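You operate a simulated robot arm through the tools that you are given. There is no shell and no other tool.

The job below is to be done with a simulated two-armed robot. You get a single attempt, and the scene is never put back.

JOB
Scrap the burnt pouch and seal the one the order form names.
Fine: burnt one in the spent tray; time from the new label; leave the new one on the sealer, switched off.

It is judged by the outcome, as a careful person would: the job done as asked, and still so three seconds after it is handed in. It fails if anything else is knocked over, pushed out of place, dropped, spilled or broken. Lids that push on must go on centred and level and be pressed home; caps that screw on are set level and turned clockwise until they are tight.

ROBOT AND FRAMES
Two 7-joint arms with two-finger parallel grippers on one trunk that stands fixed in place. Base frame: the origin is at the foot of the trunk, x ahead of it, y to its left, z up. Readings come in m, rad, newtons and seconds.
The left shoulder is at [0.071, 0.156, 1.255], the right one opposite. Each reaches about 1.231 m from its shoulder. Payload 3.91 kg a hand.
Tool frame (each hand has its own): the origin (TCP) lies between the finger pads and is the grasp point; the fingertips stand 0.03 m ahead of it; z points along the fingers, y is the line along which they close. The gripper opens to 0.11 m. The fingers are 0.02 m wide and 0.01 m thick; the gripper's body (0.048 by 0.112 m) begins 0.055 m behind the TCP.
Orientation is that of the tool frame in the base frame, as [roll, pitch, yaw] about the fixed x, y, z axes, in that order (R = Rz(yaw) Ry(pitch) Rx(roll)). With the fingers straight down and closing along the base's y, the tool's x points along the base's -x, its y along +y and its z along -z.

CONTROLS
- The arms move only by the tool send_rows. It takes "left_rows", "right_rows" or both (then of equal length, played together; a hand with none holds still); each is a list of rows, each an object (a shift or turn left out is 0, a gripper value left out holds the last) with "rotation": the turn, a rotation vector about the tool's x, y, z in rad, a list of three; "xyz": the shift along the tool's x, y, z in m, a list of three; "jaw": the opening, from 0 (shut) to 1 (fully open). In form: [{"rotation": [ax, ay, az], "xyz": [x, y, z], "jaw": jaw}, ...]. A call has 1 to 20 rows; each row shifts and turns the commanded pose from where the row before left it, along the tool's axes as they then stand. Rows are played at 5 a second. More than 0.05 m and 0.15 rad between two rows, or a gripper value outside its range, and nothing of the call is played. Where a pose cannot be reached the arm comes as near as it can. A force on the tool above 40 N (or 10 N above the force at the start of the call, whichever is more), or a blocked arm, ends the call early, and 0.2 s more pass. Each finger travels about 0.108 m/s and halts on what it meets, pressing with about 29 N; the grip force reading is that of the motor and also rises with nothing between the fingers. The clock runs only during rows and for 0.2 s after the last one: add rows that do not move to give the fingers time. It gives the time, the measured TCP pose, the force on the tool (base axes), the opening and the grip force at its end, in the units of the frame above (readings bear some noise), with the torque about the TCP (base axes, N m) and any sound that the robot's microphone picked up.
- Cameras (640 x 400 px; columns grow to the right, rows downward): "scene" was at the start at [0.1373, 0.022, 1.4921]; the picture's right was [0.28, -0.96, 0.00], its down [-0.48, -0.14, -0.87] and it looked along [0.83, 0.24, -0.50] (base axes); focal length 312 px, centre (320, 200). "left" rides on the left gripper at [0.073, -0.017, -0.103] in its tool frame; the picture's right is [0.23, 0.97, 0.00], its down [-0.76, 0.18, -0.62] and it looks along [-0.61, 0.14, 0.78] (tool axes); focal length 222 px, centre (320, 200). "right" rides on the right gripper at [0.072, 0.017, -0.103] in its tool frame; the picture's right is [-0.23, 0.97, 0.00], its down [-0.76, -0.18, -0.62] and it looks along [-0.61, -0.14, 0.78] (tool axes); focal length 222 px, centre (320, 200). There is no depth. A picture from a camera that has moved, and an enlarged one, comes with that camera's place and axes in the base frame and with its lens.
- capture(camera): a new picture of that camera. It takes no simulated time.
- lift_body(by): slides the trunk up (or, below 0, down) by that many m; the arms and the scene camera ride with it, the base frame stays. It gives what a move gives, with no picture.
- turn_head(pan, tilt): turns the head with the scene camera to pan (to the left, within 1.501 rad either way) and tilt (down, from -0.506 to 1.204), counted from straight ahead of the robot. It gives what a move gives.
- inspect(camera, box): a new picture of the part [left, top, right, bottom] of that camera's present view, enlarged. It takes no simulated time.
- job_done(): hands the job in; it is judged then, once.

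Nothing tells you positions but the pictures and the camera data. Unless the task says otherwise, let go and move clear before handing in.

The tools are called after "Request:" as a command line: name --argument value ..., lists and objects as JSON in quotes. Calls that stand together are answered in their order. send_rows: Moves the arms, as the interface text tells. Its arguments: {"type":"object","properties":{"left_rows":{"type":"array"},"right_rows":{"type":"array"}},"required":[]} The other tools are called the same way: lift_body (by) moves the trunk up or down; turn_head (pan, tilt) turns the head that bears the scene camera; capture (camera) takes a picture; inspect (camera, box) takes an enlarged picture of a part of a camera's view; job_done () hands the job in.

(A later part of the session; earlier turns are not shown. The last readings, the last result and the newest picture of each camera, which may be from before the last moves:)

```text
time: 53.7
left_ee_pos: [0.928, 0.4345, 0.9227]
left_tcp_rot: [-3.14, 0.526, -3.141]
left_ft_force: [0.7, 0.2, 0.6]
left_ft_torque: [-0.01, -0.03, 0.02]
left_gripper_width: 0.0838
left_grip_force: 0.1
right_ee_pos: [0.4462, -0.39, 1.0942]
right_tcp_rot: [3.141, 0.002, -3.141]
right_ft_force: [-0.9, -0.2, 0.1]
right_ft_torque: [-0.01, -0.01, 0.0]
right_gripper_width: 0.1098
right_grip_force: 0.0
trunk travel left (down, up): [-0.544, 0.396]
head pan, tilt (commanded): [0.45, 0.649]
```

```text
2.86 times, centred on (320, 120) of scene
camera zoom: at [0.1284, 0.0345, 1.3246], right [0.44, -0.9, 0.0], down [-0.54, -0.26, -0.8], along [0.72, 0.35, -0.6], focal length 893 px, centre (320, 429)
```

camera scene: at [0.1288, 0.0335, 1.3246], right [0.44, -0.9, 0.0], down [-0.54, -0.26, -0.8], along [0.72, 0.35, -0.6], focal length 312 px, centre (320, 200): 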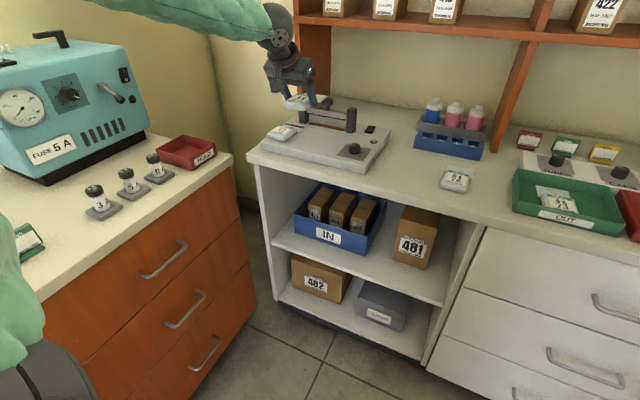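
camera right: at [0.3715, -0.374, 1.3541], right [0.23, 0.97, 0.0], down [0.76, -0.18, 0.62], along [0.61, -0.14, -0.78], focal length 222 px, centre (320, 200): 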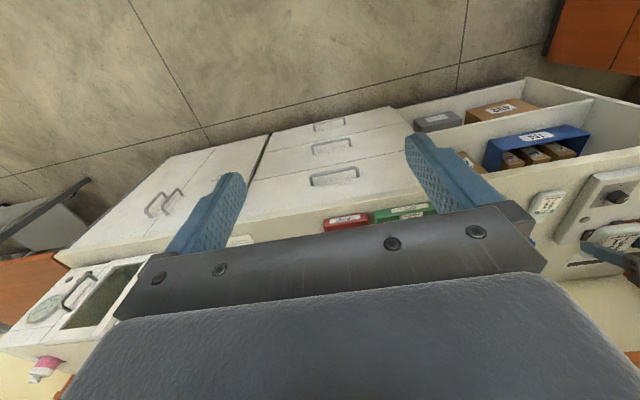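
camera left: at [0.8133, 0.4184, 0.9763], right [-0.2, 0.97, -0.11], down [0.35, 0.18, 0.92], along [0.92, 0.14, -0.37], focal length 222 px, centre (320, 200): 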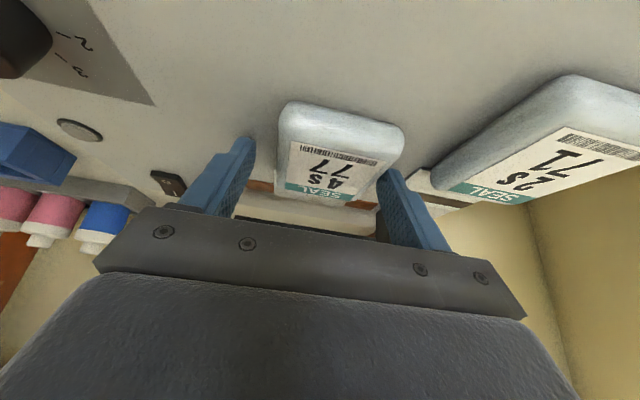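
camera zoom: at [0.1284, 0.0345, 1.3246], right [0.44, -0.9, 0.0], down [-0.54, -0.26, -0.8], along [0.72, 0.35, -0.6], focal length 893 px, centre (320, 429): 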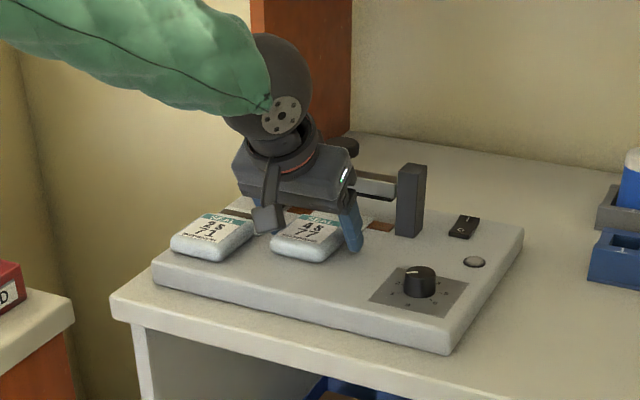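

Pouch 77 is resting on the plate. I'll open a hair more so neither finger touches it, then rise straight up.

Request:
send_rows --left_rows '[{"jaw": 0.83}, {}, {"xyz": [-0.01, 0, -0.0173]}, {"xyz": [-0.02, 0, -0.0346]}, {"xyz": [-0.02, 0, -0.0346]}, {"xyz": [-0.02, 0, -0.0346]}, {}]'

Request:
capture --camera "left"

Request:
inspect --camera "scene" --box '[240, 50, 400, 190]'

```text
time: 55.3
left_ee_pos: [0.9301, 0.4367, 1.0609]
left_tcp_rot: [-3.141, 0.523, -3.141]
left_ft_force: [0.1, 0.0, -0.1]
left_ft_torque: [0.0, -0.04, 0.01]
left_gripper_width: 0.0914
left_grip_force: 0.0
right_ee_pos: [0.4443, -0.3898, 1.093]
right_tcp_rot: [3.141, -0.001, -3.141]
right_ft_force: [0.5, -0.8, 0.5]
right_ft_torque: [-0.01, 0.02, 0.02]
right_gripper_width: 0.1098
right_grip_force: 0.0
trunk travel left (down, up): [-0.544, 0.396]
head pan, tilt (commanded): [0.45, 0.649]
```

```text
taken
camera left: at [0.8153, 0.4211, 1.1148], right [-0.2, 0.97, -0.11], down [0.35, 0.18, 0.92], along [0.92, 0.14, -0.37], focal length 222 px, centre (320, 200)
```

left: 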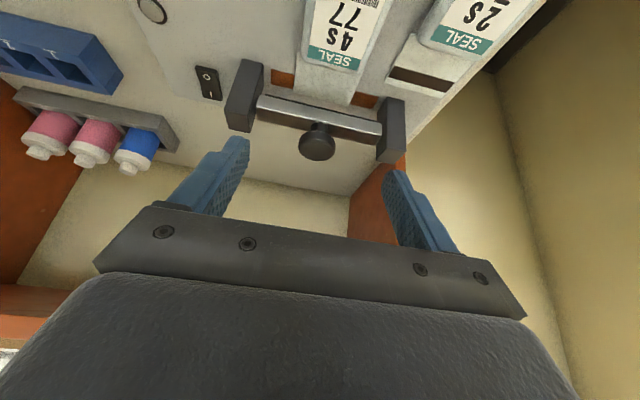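

```text
2.86 times, centred on (320, 120) of scene
camera zoom: at [0.129, 0.0349, 1.3245], right [0.44, -0.9, 0.0], down [-0.55, -0.26, -0.8], along [0.72, 0.35, -0.61], focal length 893 px, centre (320, 429)
```

zoom: 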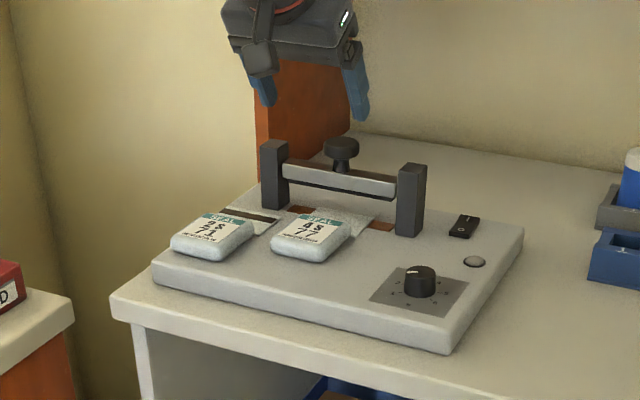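

Pouch 77's neck lies across the strip under the bar. For the transfer of 71 I need a spot both arms can reach, so I'll test how far left the right arm can go, in free air above the counter, with the left hand parked up here.

Request:
send_rows --right_rows '[{"xyz": [-0.0375, 0.025, -0.004]}, {"xyz": [-0.0375, 0.025, -0.004]}, {"xyz": [-0.0375, 0.025, -0.004]}, {"xyz": [-0.0375, 0.025, -0.004]}, {"xyz": [-0.0375, 0.025, -0.004]}, {"xyz": [-0.0375, 0.025, -0.004]}, {"xyz": [-0.0375, 0.025, -0.004]}, {"xyz": [-0.0375, 0.025, -0.004]}, {}]'

Request:
send_rows --right_rows '[{"xyz": [-0.02, 0.04, 0]}, {"xyz": [-0.02, 0.04, 0]}, {"xyz": [-0.02, 0.04, 0]}, {"xyz": [0, 0.04, 0]}, {"xyz": [0, 0.04, 0]}, {"xyz": [0, 0.04, 0]}, {"xyz": [0, 0.04, 0]}, {}]'

Request:
turn_head --pan 0.1 --tilt 0.5

Request:
capture --camera "scene"

```text
time: 57.3
left_ee_pos: [0.9295, 0.4356, 1.0619]
left_tcp_rot: [-3.141, 0.526, 3.139]
left_ft_force: [-0.4, -0.2, 1.1]
left_ft_torque: [-0.01, -0.01, 0.01]
left_gripper_width: 0.0914
left_grip_force: 0.1
right_ee_pos: [0.7436, -0.1923, 1.1256]
right_tcp_rot: [3.14, -0.001, -3.141]
right_ft_force: [-0.6, -0.2, 0.7]
right_ft_torque: [0.01, 0.01, 0.0]
right_gripper_width: 0.11
right_grip_force: 0.0
trunk travel left (down, up): [-0.544, 0.396]
head pan, tilt (commanded): [0.45, 0.649]
```

```text
time: 59.1
left_ee_pos: [0.9294, 0.4346, 1.06]
left_tcp_rot: [3.141, 0.523, 3.14]
left_ft_force: [-0.4, -0.5, -0.6]
left_ft_torque: [0.0, -0.05, -0.02]
left_gripper_width: 0.0915
left_grip_force: 0.1
right_ee_pos: [0.8049, 0.0894, 1.1231]
right_tcp_rot: [3.141, 0.002, 3.141]
right_ft_force: [-0.7, -0.5, -0.4]
right_ft_torque: [0.03, -0.04, -0.01]
right_gripper_width: 0.1098
right_grip_force: 0.0
trunk travel left (down, up): [-0.544, 0.396]
head pan, tilt (commanded): [0.45, 0.649]
```

```text
time: 59.9
left_ee_pos: [0.9299, 0.4357, 1.061]
left_tcp_rot: [-3.141, 0.523, -3.141]
left_ft_force: [0.7, -0.1, 0.1]
left_ft_torque: [0.02, 0.03, 0.02]
left_gripper_width: 0.0911
left_grip_force: 0.0
right_ee_pos: [0.8044, 0.0906, 1.1241]
right_tcp_rot: [-3.141, 0.001, -3.141]
right_ft_force: [0.0, -0.2, -0.4]
right_ft_torque: [-0.02, -0.02, 0.0]
right_gripper_width: 0.1102
right_grip_force: 0.0
trunk travel left (down, up): [-0.544, 0.396]
head pan, tilt (commanded): [0.099, 0.499]
```

```text
taken
camera scene: at [0.141, 0.0061, 1.3379], right [0.1, -0.99, 0.0], down [-0.48, -0.05, -0.88], along [0.87, 0.09, -0.48], focal length 312 px, centre (320, 200)
```

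scene: 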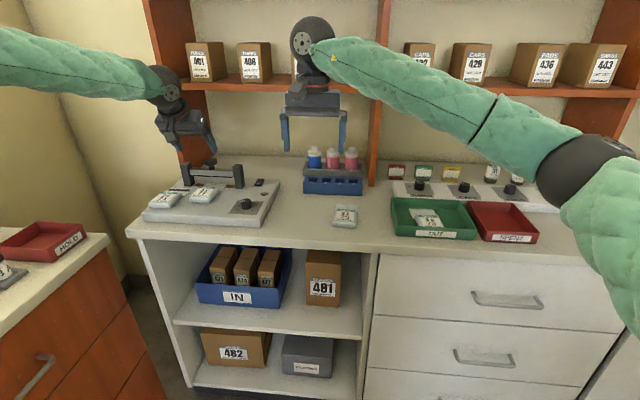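

The right arm, straight down with its elbow out to the side, reaches y=0.09 easily. I'll test it lower over the free spot where 77 used to be.

Request:
send_rows --right_rows '[{"xyz": [-0.025, 0.02, 0.02]}, {"xyz": [-0.025, 0.02, 0.02]}, {"xyz": [-0.02, 0.02, 0.03]}, {"xyz": [0, 0, 0.04]}, {"xyz": [0, 0, 0.03]}, {}]'

Request:
capture --camera "scene"

Request:
capture --camera "right"

```text
time: 61.3
left_ee_pos: [0.9284, 0.4369, 1.0615]
left_tcp_rot: [3.141, 0.524, 3.141]
left_ft_force: [-0.3, -0.6, 0.8]
left_ft_torque: [0.0, -0.01, 0.02]
left_gripper_width: 0.0913
left_grip_force: 0.0
right_ee_pos: [0.8742, 0.1504, 0.9828]
right_tcp_rot: [3.141, 0.0, -3.141]
right_ft_force: [-0.6, 0.5, 0.5]
right_ft_torque: [0.0, 0.0, -0.01]
right_gripper_width: 0.1099
right_grip_force: 0.0
trunk travel left (down, up): [-0.544, 0.396]
head pan, tilt (commanded): [0.099, 0.499]
```

```text
taken
camera scene: at [0.1408, 0.006, 1.338], right [0.1, -0.99, 0.0], down [-0.48, -0.05, -0.88], along [0.87, 0.09, -0.48], focal length 312 px, centre (320, 200)
```

scene: 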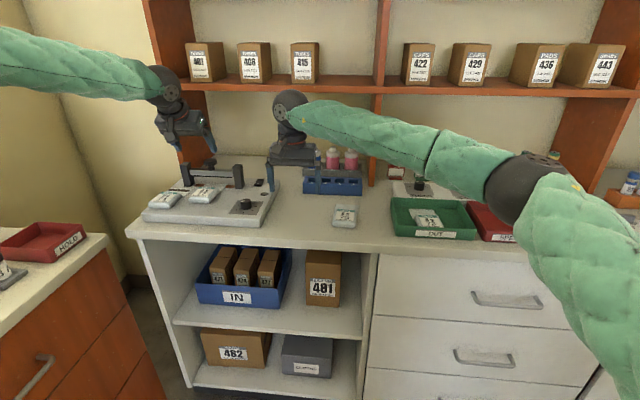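

```text
taken
camera right: at [0.7993, 0.166, 1.088], right [0.23, 0.97, 0.0], down [0.76, -0.18, 0.62], along [0.61, -0.14, -0.78], focal length 222 px, centre (320, 200)
```

right: 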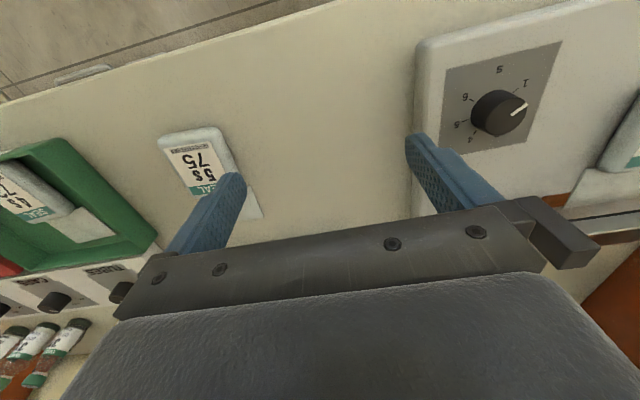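

The right arm reaches the spot. One quick check that it also reaches pouch-gripping height here.

Request:
send_rows --right_rows '[{"xyz": [-0.006, 0.002, 0.04]}, {"xyz": [-0.006, 0.002, 0.038]}, {}]'

```text
time: 62.1
left_ee_pos: [0.9299, 0.4373, 1.0609]
left_tcp_rot: [-3.139, 0.523, 3.141]
left_ft_force: [-0.3, -0.4, 0.4]
left_ft_torque: [0.01, -0.01, -0.01]
left_gripper_width: 0.0914
left_grip_force: 0.0
right_ee_pos: [0.8869, 0.1545, 0.9083]
right_tcp_rot: [3.141, 0.0, -3.14]
right_ft_force: [-0.1, 0.1, -0.3]
right_ft_torque: [-0.01, 0.0, 0.02]
right_gripper_width: 0.1101
right_grip_force: 0.0
trunk travel left (down, up): [-0.544, 0.396]
head pan, tilt (commanded): [0.099, 0.499]
```

The right arm reaches gripping height as well. I'm sending it back to the right, and moving the left hand over the parked pouch 71.

Request:
send_rows --right_rows '[{"xyz": [0, 0, -0.047]}, {"xyz": [0, 0, -0.047]}, {"xyz": [0, 0, -0.047]}, {"xyz": [0, 0, -0.047]}, {"xyz": [0.022, -0.042, 0]}, {"xyz": [0.022, -0.042, 0]}, {"xyz": [0.022, -0.042, 0]}, {"xyz": [0.022, -0.042, 0]}, {"xyz": [0.022, -0.042, 0]}, {"xyz": [0.022, -0.042, 0]}, {"xyz": [0.022, -0.042, 0]}, {"xyz": [0.022, -0.042, 0]}, {"xyz": [0.022, -0.042, 0]}, {"xyz": [0.022, -0.042, 0]}, {"xyz": [0.022, -0.042, 0]}, {"xyz": [0.022, -0.042, 0]}]' --left_rows '[{"xyz": [0.0183, 0.033, 0.001]}, {"xyz": [0.0183, 0.033, 0.001]}, {"xyz": [0.0183, 0.033, 0.001]}, {}, {}, {}, {}, {}, {}, {}, {}, {}, {}, {}, {}, {}]'

Request:
turn_head --pan 0.45 --tilt 0.55

Request:
capture --camera "left"

Request:
capture --camera "scene"

```text
time: 65.5
left_ee_pos: [0.8798, 0.5347, 1.0341]
left_tcp_rot: [-3.14, 0.525, -3.141]
left_ft_force: [-1.1, 0.5, 1.0]
left_ft_torque: [-0.04, 0.01, 0.01]
left_gripper_width: 0.0912
left_grip_force: 0.0
right_ee_pos: [0.6194, -0.3459, 1.0971]
right_tcp_rot: [3.14, 0.001, -3.141]
right_ft_force: [-0.2, -0.2, 0.1]
right_ft_torque: [0.0, 0.03, -0.01]
right_gripper_width: 0.1098
right_grip_force: 0.0
trunk travel left (down, up): [-0.544, 0.396]
head pan, tilt (commanded): [0.099, 0.499]
```

```text
time: 66.3
left_ee_pos: [0.8798, 0.5346, 1.0315]
left_tcp_rot: [-3.141, 0.525, -3.141]
left_ft_force: [0.7, 0.0, -0.5]
left_ft_torque: [0.0, 0.02, -0.01]
left_gripper_width: 0.0912
left_grip_force: 0.2
right_ee_pos: [0.6217, -0.3449, 1.0961]
right_tcp_rot: [-3.14, 0.0, 3.141]
right_ft_force: [1.1, 0.3, -0.3]
right_ft_torque: [-0.03, -0.01, 0.02]
right_gripper_width: 0.1098
right_grip_force: 0.1
trunk travel left (down, up): [-0.544, 0.396]
head pan, tilt (commanded): [0.45, 0.55]
```

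```text
taken
camera left: at [0.7662, 0.5179, 1.0859], right [-0.2, 0.97, -0.11], down [0.35, 0.18, 0.92], along [0.92, 0.14, -0.37], focal length 222 px, centre (320, 200)
```

left: 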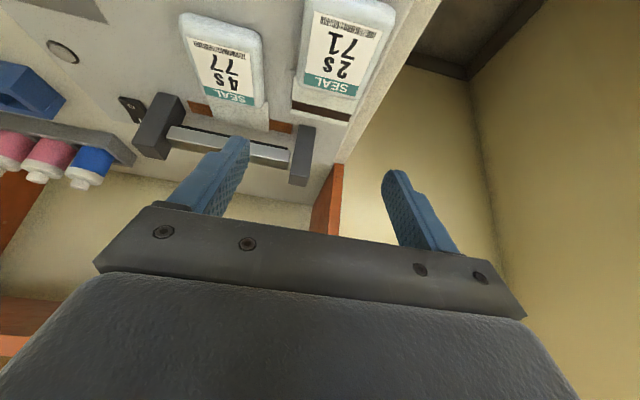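

```text
taken
camera scene: at [0.1309, 0.0356, 1.3335], right [0.43, -0.9, 0.0], down [-0.47, -0.23, -0.85], along [0.77, 0.37, -0.52], focal length 312 px, centre (320, 200)
```

scene: 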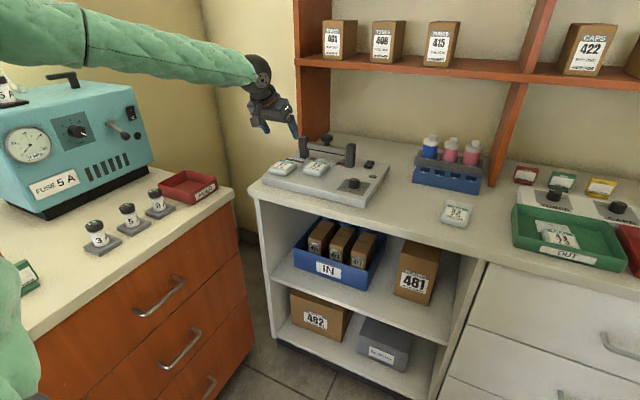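

Pouch 77 measures at [0.929, 0.441], the same spot 71 occupied. I'm narrowing the jaw for clearance and lowering onto 71.

Request:
send_rows --left_rows '[{"xyz": [0.0168, 0.0006, 0.0318], "jaw": 0.75}, {"xyz": [0.0168, 0.0006, 0.0318]}, {"xyz": [0.0148, 0.0006, 0.0283]}, {}]'

Request:
inspect --camera "scene" --box '[240, 70, 400, 210]'

Request:
capture --camera "left"

```text
time: 67.3
left_ee_pos: [0.8845, 0.5349, 0.9295]
left_tcp_rot: [-3.139, 0.525, -3.14]
left_ft_force: [0.3, 0.0, -0.9]
left_ft_torque: [-0.02, -0.04, 0.02]
left_gripper_width: 0.0826
left_grip_force: 0.0
right_ee_pos: [0.6199, -0.3455, 1.0962]
right_tcp_rot: [3.141, 0.0, 3.141]
right_ft_force: [0.3, 0.2, -0.5]
right_ft_torque: [0.01, -0.02, 0.03]
right_gripper_width: 0.11
right_grip_force: 0.1
trunk travel left (down, up): [-0.544, 0.396]
head pan, tilt (commanded): [0.45, 0.55]
```

```text
2.86 times, centred on (320, 140) of scene
camera zoom: at [0.1304, 0.0357, 1.3336], right [0.44, -0.9, 0.0], down [-0.47, -0.23, -0.85], along [0.77, 0.37, -0.52], focal length 893 px, centre (320, 371)
```

zoom: 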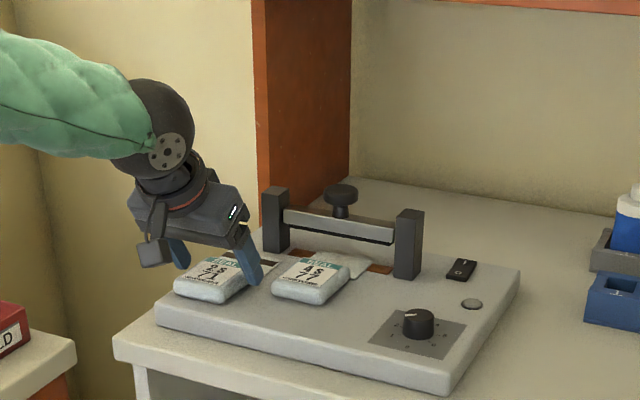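

```text
taken
camera left: at [0.7707, 0.5181, 0.9843], right [-0.2, 0.97, -0.11], down [0.35, 0.18, 0.92], along [0.92, 0.14, -0.37], focal length 222 px, centre (320, 200)
```

left: 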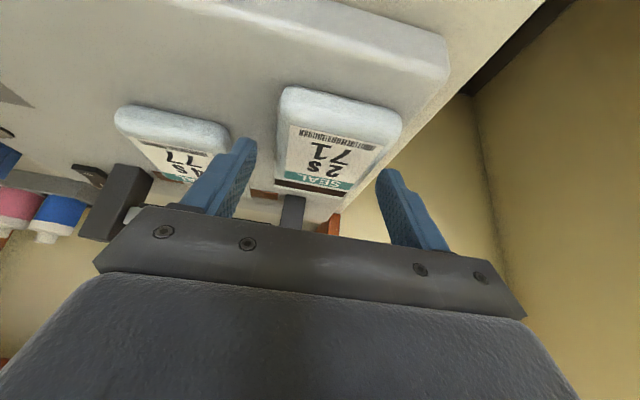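

The finger fits between the two pouches. I'm lowering the last bit and gripping 71.

Request:
send_rows --left_rows '[{"xyz": [0.003, 0.0015, 0.0052]}, {"jaw": 0.5}, {"jaw": 0.0}, {"jaw": 0.0}, {"jaw": 0.0}, {}]'

Request:
capture --camera "left"

```text
time: 68.7
left_ee_pos: [0.8871, 0.5359, 0.9234]
left_tcp_rot: [-3.139, 0.524, 3.141]
left_ft_force: [-0.6, -0.7, 0.8]
left_ft_torque: [-0.01, 0.02, 0.02]
left_gripper_width: 0.0649
left_grip_force: 29.3
right_ee_pos: [0.6203, -0.3457, 1.0962]
right_tcp_rot: [-3.14, 0.001, 3.141]
right_ft_force: [-0.5, -0.6, 0.1]
right_ft_torque: [0.0, 0.0, -0.01]
right_gripper_width: 0.11
right_grip_force: 0.0
trunk travel left (down, up): [-0.544, 0.396]
head pan, tilt (commanded): [0.45, 0.55]
```

```text
taken
camera left: at [0.7717, 0.5198, 0.9775], right [-0.2, 0.97, -0.11], down [0.35, 0.18, 0.92], along [0.92, 0.14, -0.37], focal length 222 px, centre (320, 200)
```

left: 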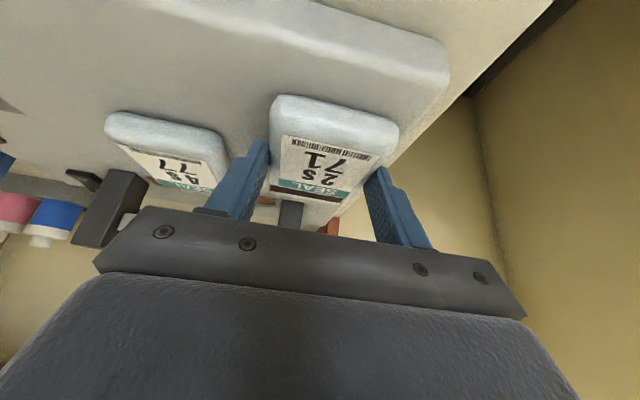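

71 is gripped. I'm lifting it clear, lowering the trunk 5 cm for slack, then carrying it to 77's old place.

Request:
send_rows --left_rows '[{"xyz": [-0.01, 0, -0.0173]}, {"xyz": [-0.0225, 0, -0.039]}, {"xyz": [-0.0225, 0, -0.039]}, {"xyz": [-0.0225, 0, -0.039]}, {"xyz": [-0.0125, 0, -0.0217]}, {}]'

Request:
lift_body --by -0.05

Request:
send_rows --left_rows '[{"xyz": [0, -0.0376, 0]}, {"xyz": [0, -0.0376, 0]}, {"xyz": [0, -0.0376, 0]}, {"xyz": [0, -0.0376, 0]}, {"xyz": [0, -0.0376, 0]}, {"xyz": [0, -0.0376, 0]}, {"xyz": [0, -0.0376, 0]}, {"xyz": [0, -0.0376, 0]}, {"xyz": [0, -0.0376, 0]}, {"xyz": [0, -0.0376, 0]}, {}]'

Request:
capture --camera "scene"

Request:
capture --camera "left"

```text
time: 70.1
left_ee_pos: [0.8855, 0.538, 1.1042]
left_tcp_rot: [-3.139, 0.525, -3.14]
left_ft_force: [-0.4, 0.3, -0.9]
left_ft_torque: [-0.01, 0.01, 0.02]
left_gripper_width: 0.0649
left_grip_force: 28.4
right_ee_pos: [0.6214, -0.346, 1.0967]
right_tcp_rot: [-3.141, 0.001, -3.141]
right_ft_force: [0.4, -0.8, -0.2]
right_ft_torque: [0.02, 0.02, -0.02]
right_gripper_width: 0.11
right_grip_force: 0.1
trunk travel left (down, up): [-0.544, 0.396]
head pan, tilt (commanded): [0.45, 0.55]
```

```text
time: 71.0
left_ee_pos: [0.8849, 0.5366, 1.0556]
left_tcp_rot: [-3.139, 0.525, -3.141]
left_ft_force: [0.8, -0.7, -0.4]
left_ft_torque: [-0.01, 0.02, 0.01]
left_gripper_width: 0.0652
left_grip_force: 29.2
right_ee_pos: [0.6217, -0.346, 1.0461]
right_tcp_rot: [-3.141, 0.001, -3.141]
right_ft_force: [0.6, 0.0, 0.6]
right_ft_torque: [0.03, -0.01, 0.01]
right_gripper_width: 0.11
right_grip_force: 0.1
trunk travel left (down, up): [-0.494, 0.446]
head pan, tilt (commanded): [0.45, 0.55]
```

```text
time: 73.5
left_ee_pos: [0.8839, 0.163, 1.0571]
left_tcp_rot: [-3.141, 0.525, 3.141]
left_ft_force: [-0.2, 0.3, -1.1]
left_ft_torque: [-0.03, -0.01, 0.02]
left_gripper_width: 0.0652
left_grip_force: 28.7
right_ee_pos: [0.621, -0.344, 1.0476]
right_tcp_rot: [3.141, 0.0, -3.141]
right_ft_force: [-1.1, 0.0, 0.5]
right_ft_torque: [0.02, -0.02, -0.01]
right_gripper_width: 0.1101
right_grip_force: 0.1
trunk travel left (down, up): [-0.494, 0.446]
head pan, tilt (commanded): [0.45, 0.55]
```

```text
taken
camera scene: at [0.1305, 0.0363, 1.2836], right [0.44, -0.9, 0.0], down [-0.47, -0.23, -0.85], along [0.77, 0.37, -0.52], focal length 312 px, centre (320, 200)
```

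scene: 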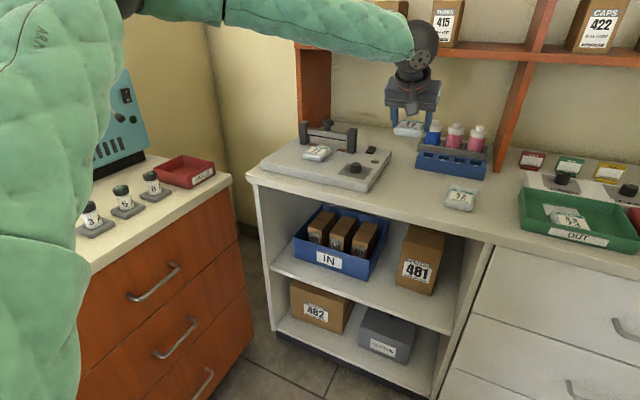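

```text
taken
camera left: at [0.7707, 0.1475, 1.1105], right [-0.2, 0.97, -0.12], down [0.35, 0.18, 0.92], along [0.92, 0.14, -0.37], focal length 222 px, centre (320, 200)
```

left: 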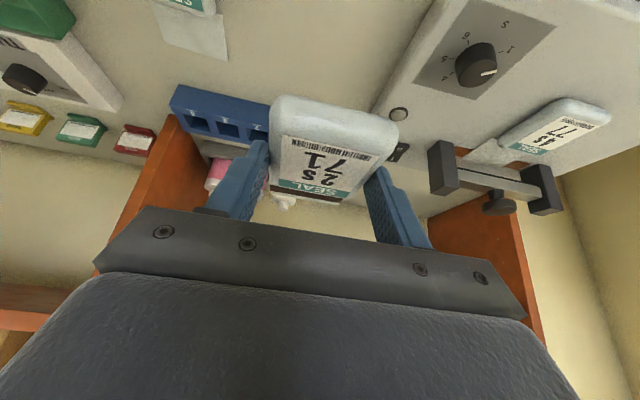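

I'm lowering 71 to the empty counter spot at about y=0.14.

Request:
send_rows --left_rows '[{"xyz": [0.012, -0.023, -0.007]}, {"xyz": [0.019, 0, 0.0329]}, {"xyz": [0.019, 0, 0.0329]}, {"xyz": [0.019, 0, 0.0329]}, {}]'

Request:
inspect --camera "scene" --box '[340, 80, 520, 240]'

```text
time: 74.7
left_ee_pos: [0.8713, 0.1393, 0.9456]
left_tcp_rot: [-3.141, 0.526, 3.141]
left_ft_force: [-0.1, 0.2, 0.1]
left_ft_torque: [-0.03, 0.01, 0.02]
left_gripper_width: 0.065
left_grip_force: 28.8
right_ee_pos: [0.6204, -0.3459, 1.0455]
right_tcp_rot: [-3.14, 0.0, -3.14]
right_ft_force: [-0.2, 0.4, -0.6]
right_ft_torque: [0.01, 0.01, 0.05]
right_gripper_width: 0.1102
right_grip_force: 0.0
trunk travel left (down, up): [-0.494, 0.446]
head pan, tilt (commanded): [0.45, 0.55]
```

```text
2.50 times, centred on (430, 160) of scene
camera zoom: at [0.1307, 0.0355, 1.2835], right [0.44, -0.9, 0.0], down [-0.47, -0.23, -0.85], along [0.77, 0.37, -0.52], focal length 781 px, centre (45, 300)
```

zoom: 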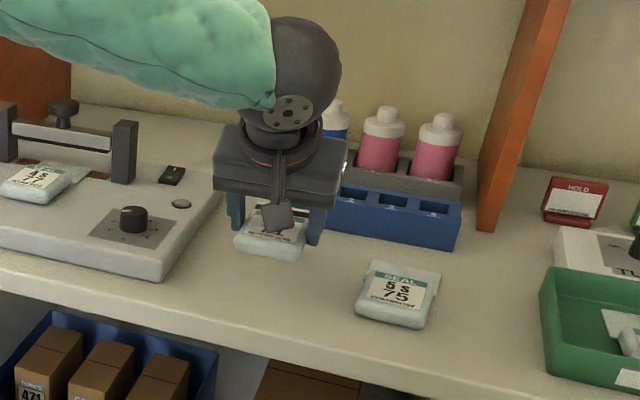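

Request:
send_rows --left_rows '[{"xyz": [0.01, 0, 0.0173]}, {"xyz": [0.01, 0, 0.0173]}, {"xyz": [0.0035, 0, 0.006]}, {}]'

```text
time: 75.7
left_ee_pos: [0.8701, 0.1394, 0.8963]
left_tcp_rot: [3.141, 0.525, 3.14]
left_ft_force: [0.6, -0.2, -0.2]
left_ft_torque: [0.02, -0.02, 0.04]
left_gripper_width: 0.065
left_grip_force: 28.9
right_ee_pos: [0.6207, -0.3453, 1.0462]
right_tcp_rot: [-3.141, -0.001, 3.141]
right_ft_force: [-0.1, -0.9, 0.1]
right_ft_torque: [0.0, 0.0, -0.01]
right_gripper_width: 0.1099
right_grip_force: 0.1
trunk travel left (down, up): [-0.494, 0.446]
head pan, tilt (commanded): [0.45, 0.55]
```

Request:
send_rows --left_rows '[{"xyz": [0.0013, 0, 0.0022]}, {}, {"jaw": 0.65}, {"jaw": 0.74}, {"jaw": 0.84}, {}, {}]'

Request:
capture --camera "left"

```text
time: 77.2
left_ee_pos: [0.8713, 0.1392, 0.8919]
left_tcp_rot: [3.14, 0.523, 3.141]
left_ft_force: [-0.7, -0.4, 1.0]
left_ft_torque: [-0.01, -0.01, 0.01]
left_gripper_width: 0.0927
left_grip_force: 0.0
right_ee_pos: [0.6205, -0.3458, 1.0456]
right_tcp_rot: [-3.14, 0.0, -3.141]
right_ft_force: [0.1, 0.1, 0.2]
right_ft_torque: [-0.03, -0.02, -0.01]
right_gripper_width: 0.1101
right_grip_force: 0.0
trunk travel left (down, up): [-0.494, 0.446]
head pan, tilt (commanded): [0.45, 0.55]
```

```text
taken
camera left: at [0.7551, 0.123, 0.9468], right [-0.2, 0.97, -0.11], down [0.35, 0.18, 0.92], along [0.92, 0.14, -0.37], focal length 222 px, centre (320, 200)
```

left: 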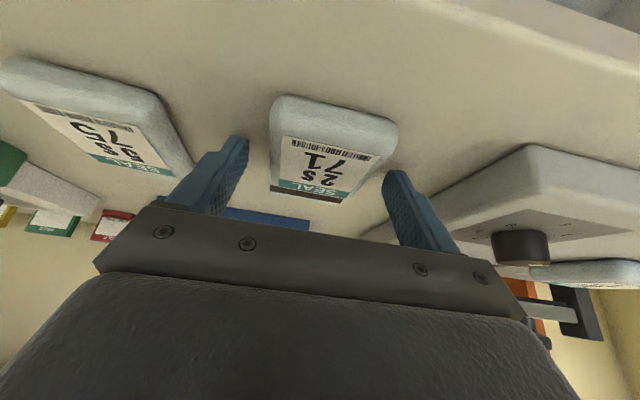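

71 is down on the counter, square. The left hand rises and moves back over toward the sealer, and the right hand comes in above 71.

Request:
send_rows --left_rows '[{"xyz": [-0.01, 0, -0.0173]}, {"xyz": [-0.02, 0, -0.0346]}, {"xyz": [-0.02, 0, -0.0346]}, {"xyz": [-0.02, 0, -0.0346]}, {"xyz": [-0.02, 0, -0.0346]}, {"xyz": [0.01, 0.04, 0]}, {"xyz": [0.01, 0.04, 0]}, {"xyz": [0.01, 0.04, 0]}, {"xyz": [0.01, 0.04, 0]}, {"xyz": [0, 0.04, 0]}, {"xyz": [0, 0.04, 0]}, {"xyz": [0, 0.04, 0]}, {"xyz": [0, 0.04, 0]}, {}]'

Request:
send_rows --right_rows '[{"xyz": [0, 0, -0.04]}, {"xyz": [-0.02, 0.043, 0]}, {"xyz": [-0.02, 0.043, 0]}, {"xyz": [-0.02, 0.043, 0]}, {"xyz": [-0.02, 0.043, 0]}, {"xyz": [-0.02, 0.043, 0]}, {"xyz": [-0.02, 0.043, 0]}, {"xyz": [-0.02, 0.043, 0]}, {"xyz": [-0.02, 0.043, 0]}, {"xyz": [-0.02, 0.043, 0]}, {"xyz": [-0.02, 0.043, 0]}, {"xyz": [-0.02, 0.043, 0]}, {}]'

Request:
turn_head --pan 0.1 --tilt 0.6

Request:
capture --camera "scene"

Request:
capture --camera "right"

```text
time: 80.2
left_ee_pos: [0.8336, 0.4586, 1.051]
left_tcp_rot: [-3.141, 0.524, 3.14]
left_ft_force: [0.5, -0.5, -0.2]
left_ft_torque: [0.04, 0.02, 0.03]
left_gripper_width: 0.0925
left_grip_force: 0.1
right_ee_pos: [0.6219, -0.3464, 1.0462]
right_tcp_rot: [3.14, 0.0, -3.141]
right_ft_force: [0.5, 0.2, -0.5]
right_ft_torque: [0.03, 0.02, 0.01]
right_gripper_width: 0.1098
right_grip_force: 0.1
trunk travel left (down, up): [-0.494, 0.446]
head pan, tilt (commanded): [0.45, 0.55]
```

```text
time: 83.0
left_ee_pos: [0.8338, 0.4574, 1.0523]
left_tcp_rot: [3.142, 0.524, 3.138]
left_ft_force: [0.5, -0.9, 0.0]
left_ft_torque: [-0.02, 0.02, 0.04]
left_gripper_width: 0.0926
left_grip_force: 0.1
right_ee_pos: [0.8384, 0.1255, 1.0852]
right_tcp_rot: [-3.14, 0.001, 3.139]
right_ft_force: [-0.1, -0.6, -0.9]
right_ft_torque: [0.04, -0.01, 0.02]
right_gripper_width: 0.1104
right_grip_force: 0.3
trunk travel left (down, up): [-0.494, 0.446]
head pan, tilt (commanded): [0.45, 0.55]
```

```text
time: 83.9
left_ee_pos: [0.8329, 0.4604, 1.051]
left_tcp_rot: [-3.14, 0.523, 3.141]
left_ft_force: [-0.3, 0.6, 0.0]
left_ft_torque: [-0.02, 0.0, -0.01]
left_gripper_width: 0.0926
left_grip_force: 0.1
right_ee_pos: [0.8388, 0.1263, 1.0857]
right_tcp_rot: [3.141, 0.0, 3.141]
right_ft_force: [-0.7, -0.4, 0.2]
right_ft_torque: [-0.02, 0.01, -0.03]
right_gripper_width: 0.1101
right_grip_force: 0.1
trunk travel left (down, up): [-0.494, 0.446]
head pan, tilt (commanded): [0.099, 0.6]
```

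```text
taken
camera scene: at [0.1384, 0.0059, 1.2789], right [0.1, -0.99, 0.0], down [-0.56, -0.06, -0.82], along [0.82, 0.08, -0.57], focal length 312 px, centre (320, 200)
```

scene: 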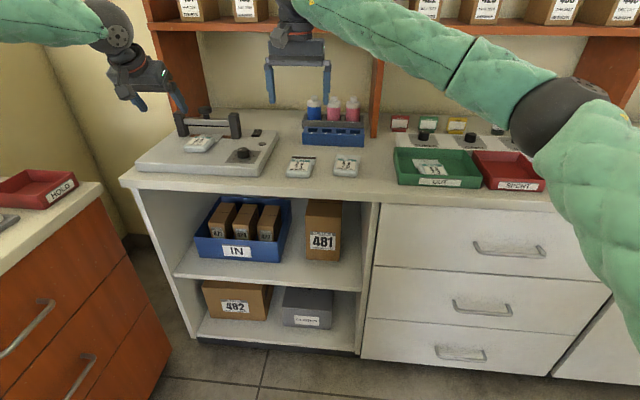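

```text
taken
camera right: at [0.7644, 0.1433, 1.1903], right [0.23, 0.97, 0.0], down [0.76, -0.18, 0.62], along [0.61, -0.14, -0.78], focal length 222 px, centre (320, 200)
```

right: 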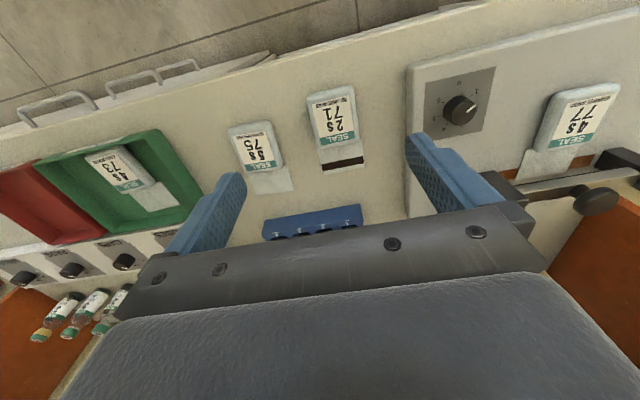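

I see 71 at about [0.872, 0.137]. The right hand is going down around it.

Request:
send_rows --right_rows '[{"xyz": [-0.0175, 0.006, 0.035]}, {"xyz": [-0.0175, 0.006, 0.035]}, {"xyz": [0, 0, 0.04]}, {"xyz": [0, 0, 0.035]}, {}]'

Request:
inspect --camera "scene" --box '[240, 60, 400, 200]'

Request:
capture --camera "right"

```text
time: 85.1
left_ee_pos: [0.8332, 0.4596, 1.051]
left_tcp_rot: [-3.141, 0.525, -3.14]
left_ft_force: [-0.1, 0.1, 0.4]
left_ft_torque: [0.02, 0.01, 0.0]
left_gripper_width: 0.0926
left_grip_force: 0.2
right_ee_pos: [0.8766, 0.1404, 0.9388]
right_tcp_rot: [-3.139, 0.0, -3.141]
right_ft_force: [0.0, 0.5, -0.8]
right_ft_torque: [0.01, 0.01, 0.02]
right_gripper_width: 0.1099
right_grip_force: 0.0
trunk travel left (down, up): [-0.494, 0.446]
head pan, tilt (commanded): [0.099, 0.6]
```

```text
2.86 times, centred on (320, 130) of scene
camera zoom: at [0.1379, 0.0058, 1.279], right [0.1, -0.99, 0.0], down [-0.56, -0.06, -0.82], along [0.82, 0.08, -0.57], focal length 893 px, centre (320, 400)
```

zoom: 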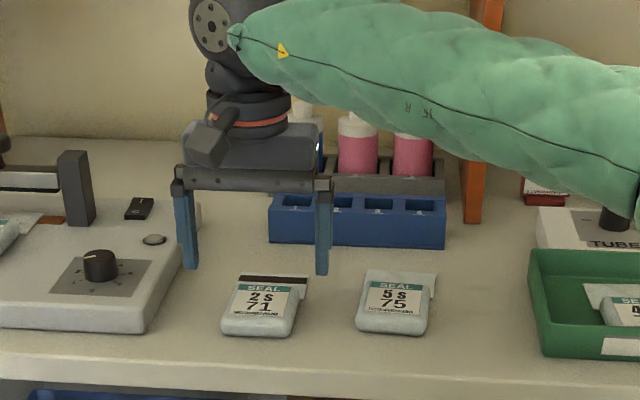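

```text
taken
camera right: at [0.8022, 0.1578, 1.044], right [0.23, 0.97, 0.0], down [0.76, -0.18, 0.62], along [0.61, -0.14, -0.78], focal length 222 px, centre (320, 200)
```

right: 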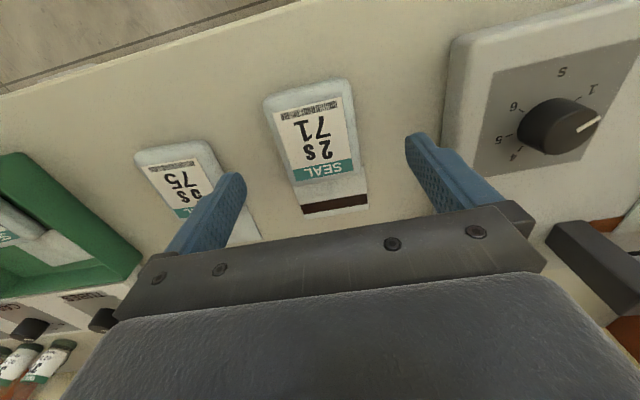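

Request:
send_rows --right_rows '[{"xyz": [0.0, -0.001, 0.02]}, {"xyz": [0, -0.001, 0.015]}, {"xyz": [0, 0, 0.006]}, {}]'

Request:
send_rows --right_rows '[{"xyz": [0, 0, 0.003]}, {}]'

```text
time: 86.1
left_ee_pos: [0.8339, 0.4587, 1.0502]
left_tcp_rot: [-3.139, 0.524, -3.141]
left_ft_force: [0.3, 0.6, 1.4]
left_ft_torque: [-0.01, 0.0, -0.02]
left_gripper_width: 0.0924
left_grip_force: 0.0
right_ee_pos: [0.8748, 0.137, 0.9016]
right_tcp_rot: [3.141, 0.002, -3.14]
right_ft_force: [0.4, -0.6, 0.1]
right_ft_torque: [-0.03, 0.01, -0.03]
right_gripper_width: 0.1101
right_grip_force: 0.0
trunk travel left (down, up): [-0.494, 0.446]
head pan, tilt (commanded): [0.099, 0.6]
```

```text
time: 86.7
left_ee_pos: [0.8337, 0.4594, 1.0501]
left_tcp_rot: [-3.14, 0.523, 3.141]
left_ft_force: [0.3, -0.3, -0.2]
left_ft_torque: [-0.01, 0.03, 0.0]
left_gripper_width: 0.0924
left_grip_force: 0.1
right_ee_pos: [0.8751, 0.1378, 0.8976]
right_tcp_rot: [3.141, 0.0, 3.141]
right_ft_force: [-1.2, -0.1, 0.1]
right_ft_torque: [0.03, 0.03, 0.04]
right_gripper_width: 0.11
right_grip_force: 0.0
trunk travel left (down, up): [-0.494, 0.446]
head pan, tilt (commanded): [0.099, 0.6]
```

Request:
send_rows --right_rows '[{"xyz": [0, 0, 0.003]}, {"jaw": 0.6}, {"jaw": 0.3}, {"jaw": 0.0}, {"jaw": 0.0}, {"jaw": 0.0}, {}]'

Request:
capture --camera "right"

```text
time: 88.3
left_ee_pos: [0.8327, 0.4579, 1.0499]
left_tcp_rot: [-3.139, 0.525, -3.141]
left_ft_force: [-0.5, 0.0, -0.1]
left_ft_torque: [-0.02, -0.01, 0.0]
left_gripper_width: 0.0925
left_grip_force: 0.0
right_ee_pos: [0.8762, 0.1379, 0.8939]
right_tcp_rot: [3.14, -0.002, -3.141]
right_ft_force: [0.1, -1.1, 0.5]
right_ft_torque: [0.04, 0.01, -0.01]
right_gripper_width: 0.065
right_grip_force: 29.1
trunk travel left (down, up): [-0.494, 0.446]
head pan, tilt (commanded): [0.099, 0.6]
```

```text
taken
camera right: at [0.8026, 0.1542, 0.9988], right [0.23, 0.97, 0.0], down [0.76, -0.18, 0.62], along [0.61, -0.14, -0.78], focal length 222 px, centre (320, 200)
```

right: 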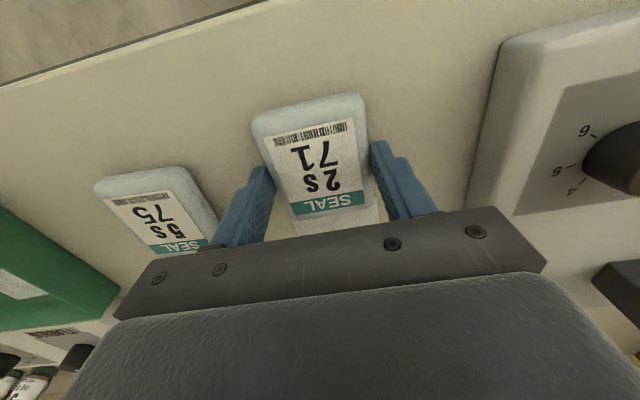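

The right hand holds 71. I'm lifting it and carrying it over to the spent tray.

Request:
send_rows --right_rows '[{"xyz": [0, 0, -0.015]}, {"xyz": [0, 0, -0.04]}, {"xyz": [0, 0, -0.045]}, {"xyz": [0, 0, -0.045]}, {"xyz": [0, -0.045, 0]}, {"xyz": [0, -0.045, 0]}, {"xyz": [0, -0.045, 0]}, {"xyz": [0, -0.045, 0]}, {"xyz": [0, -0.045, 0]}, {"xyz": [0, -0.045, 0]}, {"xyz": [0, -0.045, 0]}, {"xyz": [0, -0.045, 0]}, {"xyz": [0, -0.045, 0]}, {"xyz": [0, -0.045, 0]}, {"xyz": [0, -0.045, 0]}, {"xyz": [0, -0.045, 0]}, {}]'

Request:
turn_head --pan -0.4 --tilt 0.6

Request:
capture --camera "scene"

Request:
capture --camera "right"

```text
time: 91.9
left_ee_pos: [0.833, 0.4601, 1.0512]
left_tcp_rot: [-3.14, 0.523, 3.141]
left_ft_force: [0.9, 0.1, -0.2]
left_ft_torque: [-0.02, -0.02, 0.0]
left_gripper_width: 0.0925
left_grip_force: 0.1
right_ee_pos: [0.8763, -0.4013, 1.0384]
right_tcp_rot: [-3.141, -0.003, 3.14]
right_ft_force: [-0.1, -1.1, -0.7]
right_ft_torque: [-0.01, -0.02, -0.01]
right_gripper_width: 0.0651
right_grip_force: 29.1
trunk travel left (down, up): [-0.494, 0.446]
head pan, tilt (commanded): [0.099, 0.6]
```

```text
time: 92.8
left_ee_pos: [0.8345, 0.4589, 1.0502]
left_tcp_rot: [-3.14, 0.524, 3.14]
left_ft_force: [-0.7, -0.5, 0.7]
left_ft_torque: [0.0, -0.03, -0.01]
left_gripper_width: 0.0924
left_grip_force: 0.1
right_ee_pos: [0.8774, -0.4029, 1.039]
right_tcp_rot: [-3.14, 0.001, 3.14]
right_ft_force: [0.0, -0.5, -0.8]
right_ft_torque: [-0.01, 0.02, 0.02]
right_gripper_width: 0.065
right_grip_force: 28.6
trunk travel left (down, up): [-0.494, 0.446]
head pan, tilt (commanded): [-0.4, 0.6]
```

```text
taken
camera scene: at [0.1319, -0.0374, 1.2789], right [-0.39, -0.92, 0.0], down [-0.52, 0.22, -0.82], along [0.76, -0.32, -0.57], focal length 312 px, centre (320, 200)
```

scene: 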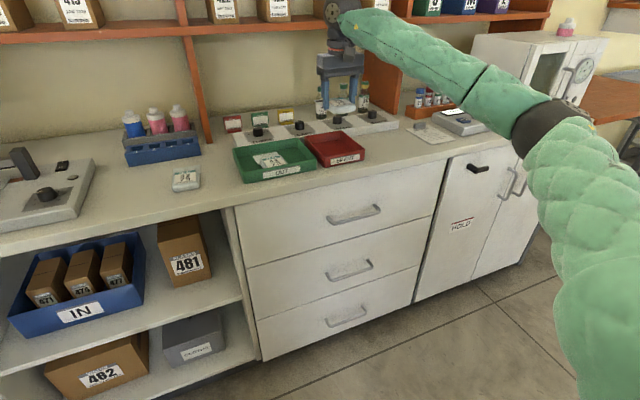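

```text
taken
camera right: at [0.8033, -0.3867, 1.1427], right [0.23, 0.97, 0.0], down [0.76, -0.18, 0.62], along [0.61, -0.14, -0.78], focal length 222 px, centre (320, 200)
```

right: 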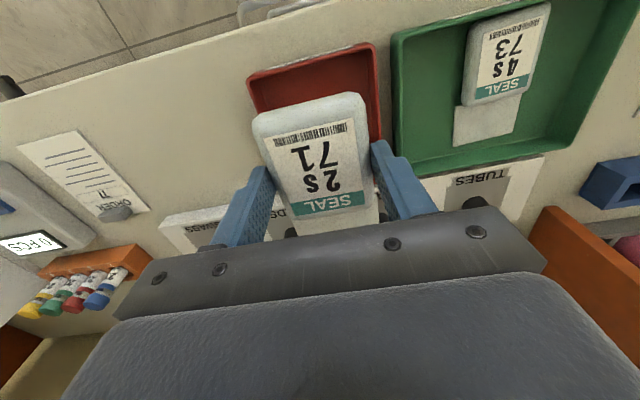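

71 hangs above the spent tray. I'll measure the tray's rim before lowering.

Request:
inspect --camera "scene" --box '[220, 70, 400, 190]'

Request:
inspect --camera "right" --box '[220, 20, 460, 230]'

```text
3.33 times, centred on (310, 130) of scene
camera zoom: at [0.1319, -0.0374, 1.2789], right [-0.39, -0.92, 0.0], down [-0.52, 0.22, -0.82], along [0.76, -0.32, -0.57], focal length 1041 px, centre (353, 433)
```

zoom: 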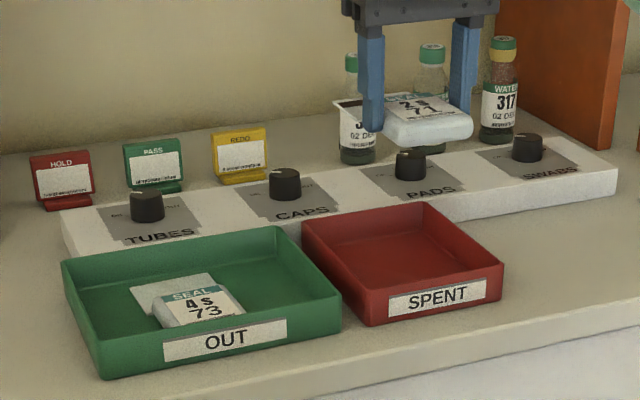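

```text
1.90 times, centred on (340, 125) of right
camera zoom: at [0.8033, -0.3867, 1.1427], right [0.23, 0.97, 0.0], down [0.76, -0.18, 0.62], along [0.61, -0.14, -0.78], focal length 423 px, centre (282, 343)
```

zoom: 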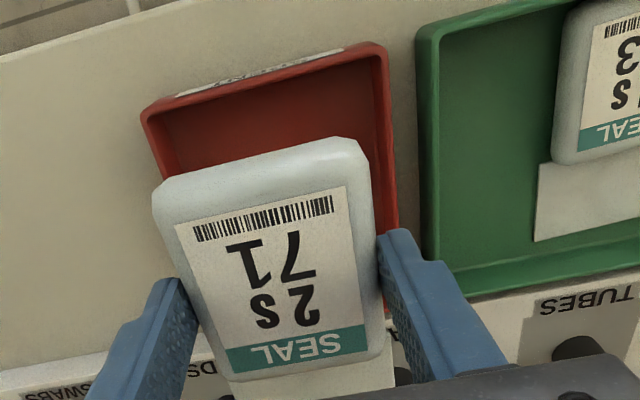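

The spent tray's rim runs x 0.83–0.985 and y −0.47 to −0.342. I'll align 71 to its middle (TCP about [0.885, −0.405]) and lower it in.

Request:
send_rows --right_rows '[{"xyz": [-0.0075, -0.0025, 0.03]}, {"xyz": [0, 0, 0.04]}, {"xyz": [0, 0, 0.03]}, {}]'

Request:
inspect --camera "scene" --box '[220, 70, 400, 190]'

Request:
inspect --camera "right" --box '[180, 20, 500, 230]'

```text
time: 93.8
left_ee_pos: [0.8333, 0.459, 1.0516]
left_tcp_rot: [-3.14, 0.524, -3.141]
left_ft_force: [-0.6, 0.4, 0.5]
left_ft_torque: [0.04, 0.0, 0.02]
left_gripper_width: 0.0926
left_grip_force: 0.0
right_ee_pos: [0.8844, -0.4004, 0.9384]
right_tcp_rot: [3.14, 0.0, -3.139]
right_ft_force: [0.3, -0.1, -0.1]
right_ft_torque: [-0.03, 0.01, -0.03]
right_gripper_width: 0.065
right_grip_force: 29.4
trunk travel left (down, up): [-0.494, 0.446]
head pan, tilt (commanded): [-0.4, 0.6]
```

```text
3.33 times, centred on (310, 130) of scene
camera zoom: at [0.1314, -0.0374, 1.279], right [-0.39, -0.92, 0.0], down [-0.52, 0.22, -0.82], along [0.76, -0.32, -0.57], focal length 1041 px, centre (353, 433)
```

zoom: 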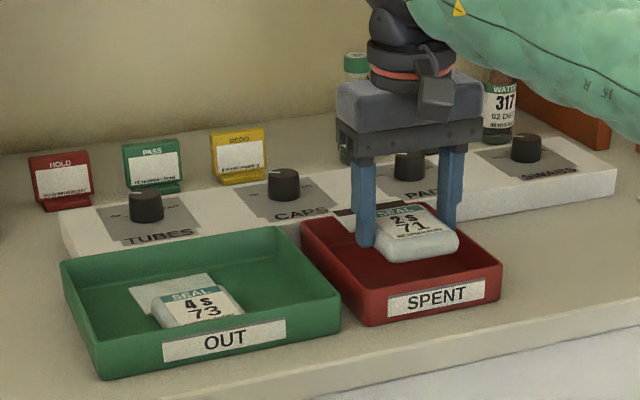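

```text
1.90 times, centred on (340, 125) of right
camera zoom: at [0.8104, -0.385, 1.0427], right [0.23, 0.97, 0.0], down [0.76, -0.18, 0.62], along [0.61, -0.14, -0.78], focal length 423 px, centre (282, 343)
```

zoom: 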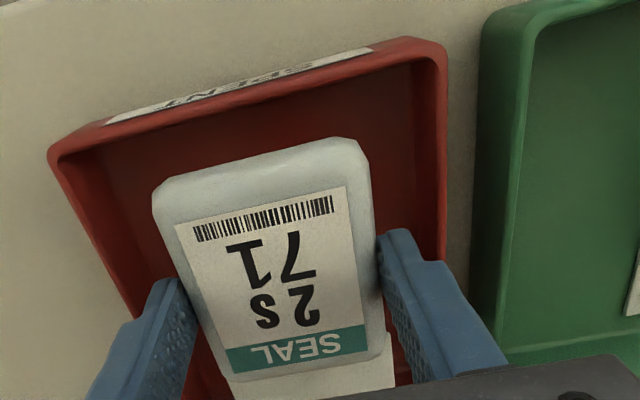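

Request:
send_rows --right_rows '[{"xyz": [0, -0.005, 0]}, {"xyz": [0, 0, 0.015]}, {"xyz": [0, 0, 0.012]}, {}]'

Request:
inspect --camera "right" --box '[180, 20, 500, 230]'

Request:
inspect --camera "scene" --box '[290, 90, 380, 170]'

```text
time: 94.8
left_ee_pos: [0.8327, 0.4595, 1.0518]
left_tcp_rot: [-3.141, 0.524, -3.141]
left_ft_force: [-0.4, 0.5, 0.1]
left_ft_torque: [-0.02, -0.03, 0.03]
left_gripper_width: 0.0924
left_grip_force: 0.1
right_ee_pos: [0.8842, -0.4097, 0.9118]
right_tcp_rot: [3.141, 0.0, -3.14]
right_ft_force: [-0.7, -0.4, -1.0]
right_ft_torque: [-0.02, 0.02, 0.0]
right_gripper_width: 0.0649
right_grip_force: 29.2
trunk travel left (down, up): [-0.494, 0.446]
head pan, tilt (commanded): [-0.4, 0.6]
```

```text
1.90 times, centred on (340, 125) of right
camera zoom: at [0.8106, -0.392, 1.0167], right [0.23, 0.97, 0.0], down [0.76, -0.18, 0.62], along [0.61, -0.14, -0.78], focal length 423 px, centre (282, 343)
```

zoom: 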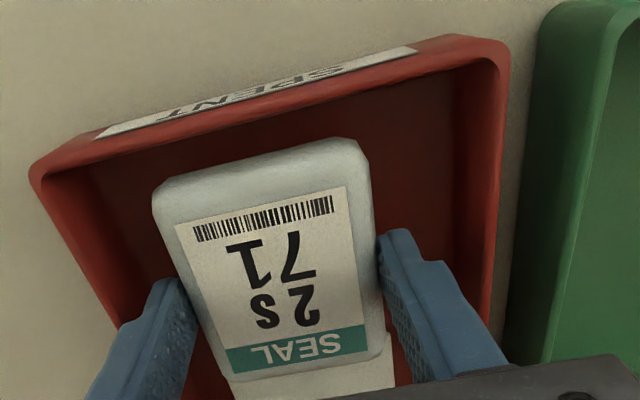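

```text
5.00 times, centred on (335, 130) of scene
camera zoom: at [0.1318, -0.0375, 1.2789], right [-0.39, -0.92, 0.0], down [-0.52, 0.22, -0.82], along [0.76, -0.32, -0.57], focal length 1562 px, centre (245, 550)
```

zoom: 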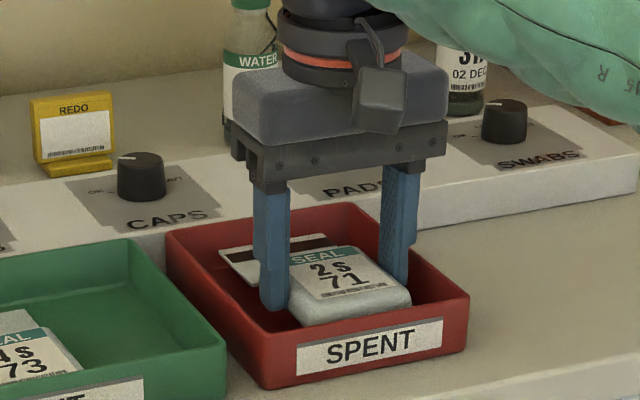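

The pouch is inside the tray walls. I'm lowering the last bit, nudged 4 mm toward the centre.

Request:
send_rows --right_rows '[{"xyz": [0, 0.004, 0.007]}, {"xyz": [0, 0, 0.003]}, {}]'

```text
time: 95.6
left_ee_pos: [0.8341, 0.4583, 1.05]
left_tcp_rot: [-3.141, 0.522, -3.141]
left_ft_force: [0.4, 0.0, 0.7]
left_ft_torque: [0.01, 0.0, 0.0]
left_gripper_width: 0.0922
left_grip_force: 0.0
right_ee_pos: [0.8835, -0.4072, 0.9017]
right_tcp_rot: [-3.141, -0.001, 3.141]
right_ft_force: [-0.4, -0.3, -1.2]
right_ft_torque: [0.0, -0.01, -0.01]
right_gripper_width: 0.065
right_grip_force: 28.8
trunk travel left (down, up): [-0.494, 0.446]
head pan, tilt (commanded): [-0.4, 0.6]
```

Request:
send_rows --right_rows '[{"xyz": [0, 0.001, 0.003]}, {}]'

```text
time: 96.2
left_ee_pos: [0.8335, 0.4586, 1.0512]
left_tcp_rot: [-3.14, 0.523, -3.141]
left_ft_force: [0.1, -0.9, -0.3]
left_ft_torque: [-0.05, 0.01, 0.01]
left_gripper_width: 0.0923
left_grip_force: 0.0
right_ee_pos: [0.8829, -0.4057, 0.8991]
right_tcp_rot: [-3.141, 0.0, -3.142]
right_ft_force: [-0.5, 0.5, -0.4]
right_ft_torque: [0.01, -0.05, 0.05]
right_gripper_width: 0.0653
right_grip_force: 28.9
trunk travel left (down, up): [-0.494, 0.446]
head pan, tilt (commanded): [-0.4, 0.6]
```

Request:
send_rows --right_rows '[{"xyz": [0, 0, 0.002]}, {}]'

```text
time: 96.8
left_ee_pos: [0.8338, 0.4591, 1.0521]
left_tcp_rot: [-3.14, 0.524, -3.141]
left_ft_force: [-0.3, 0.0, 0.2]
left_ft_torque: [0.03, -0.02, 0.01]
left_gripper_width: 0.0924
left_grip_force: 0.0
right_ee_pos: [0.8844, -0.406, 0.8996]
right_tcp_rot: [3.141, 0.001, -3.14]
right_ft_force: [0.6, -1.6, 6.7]
right_ft_torque: [0.0, 0.16, 0.08]
right_gripper_width: 0.0653
right_grip_force: 28.7
trunk travel left (down, up): [-0.494, 0.446]
head pan, tilt (commanded): [-0.4, 0.6]
```

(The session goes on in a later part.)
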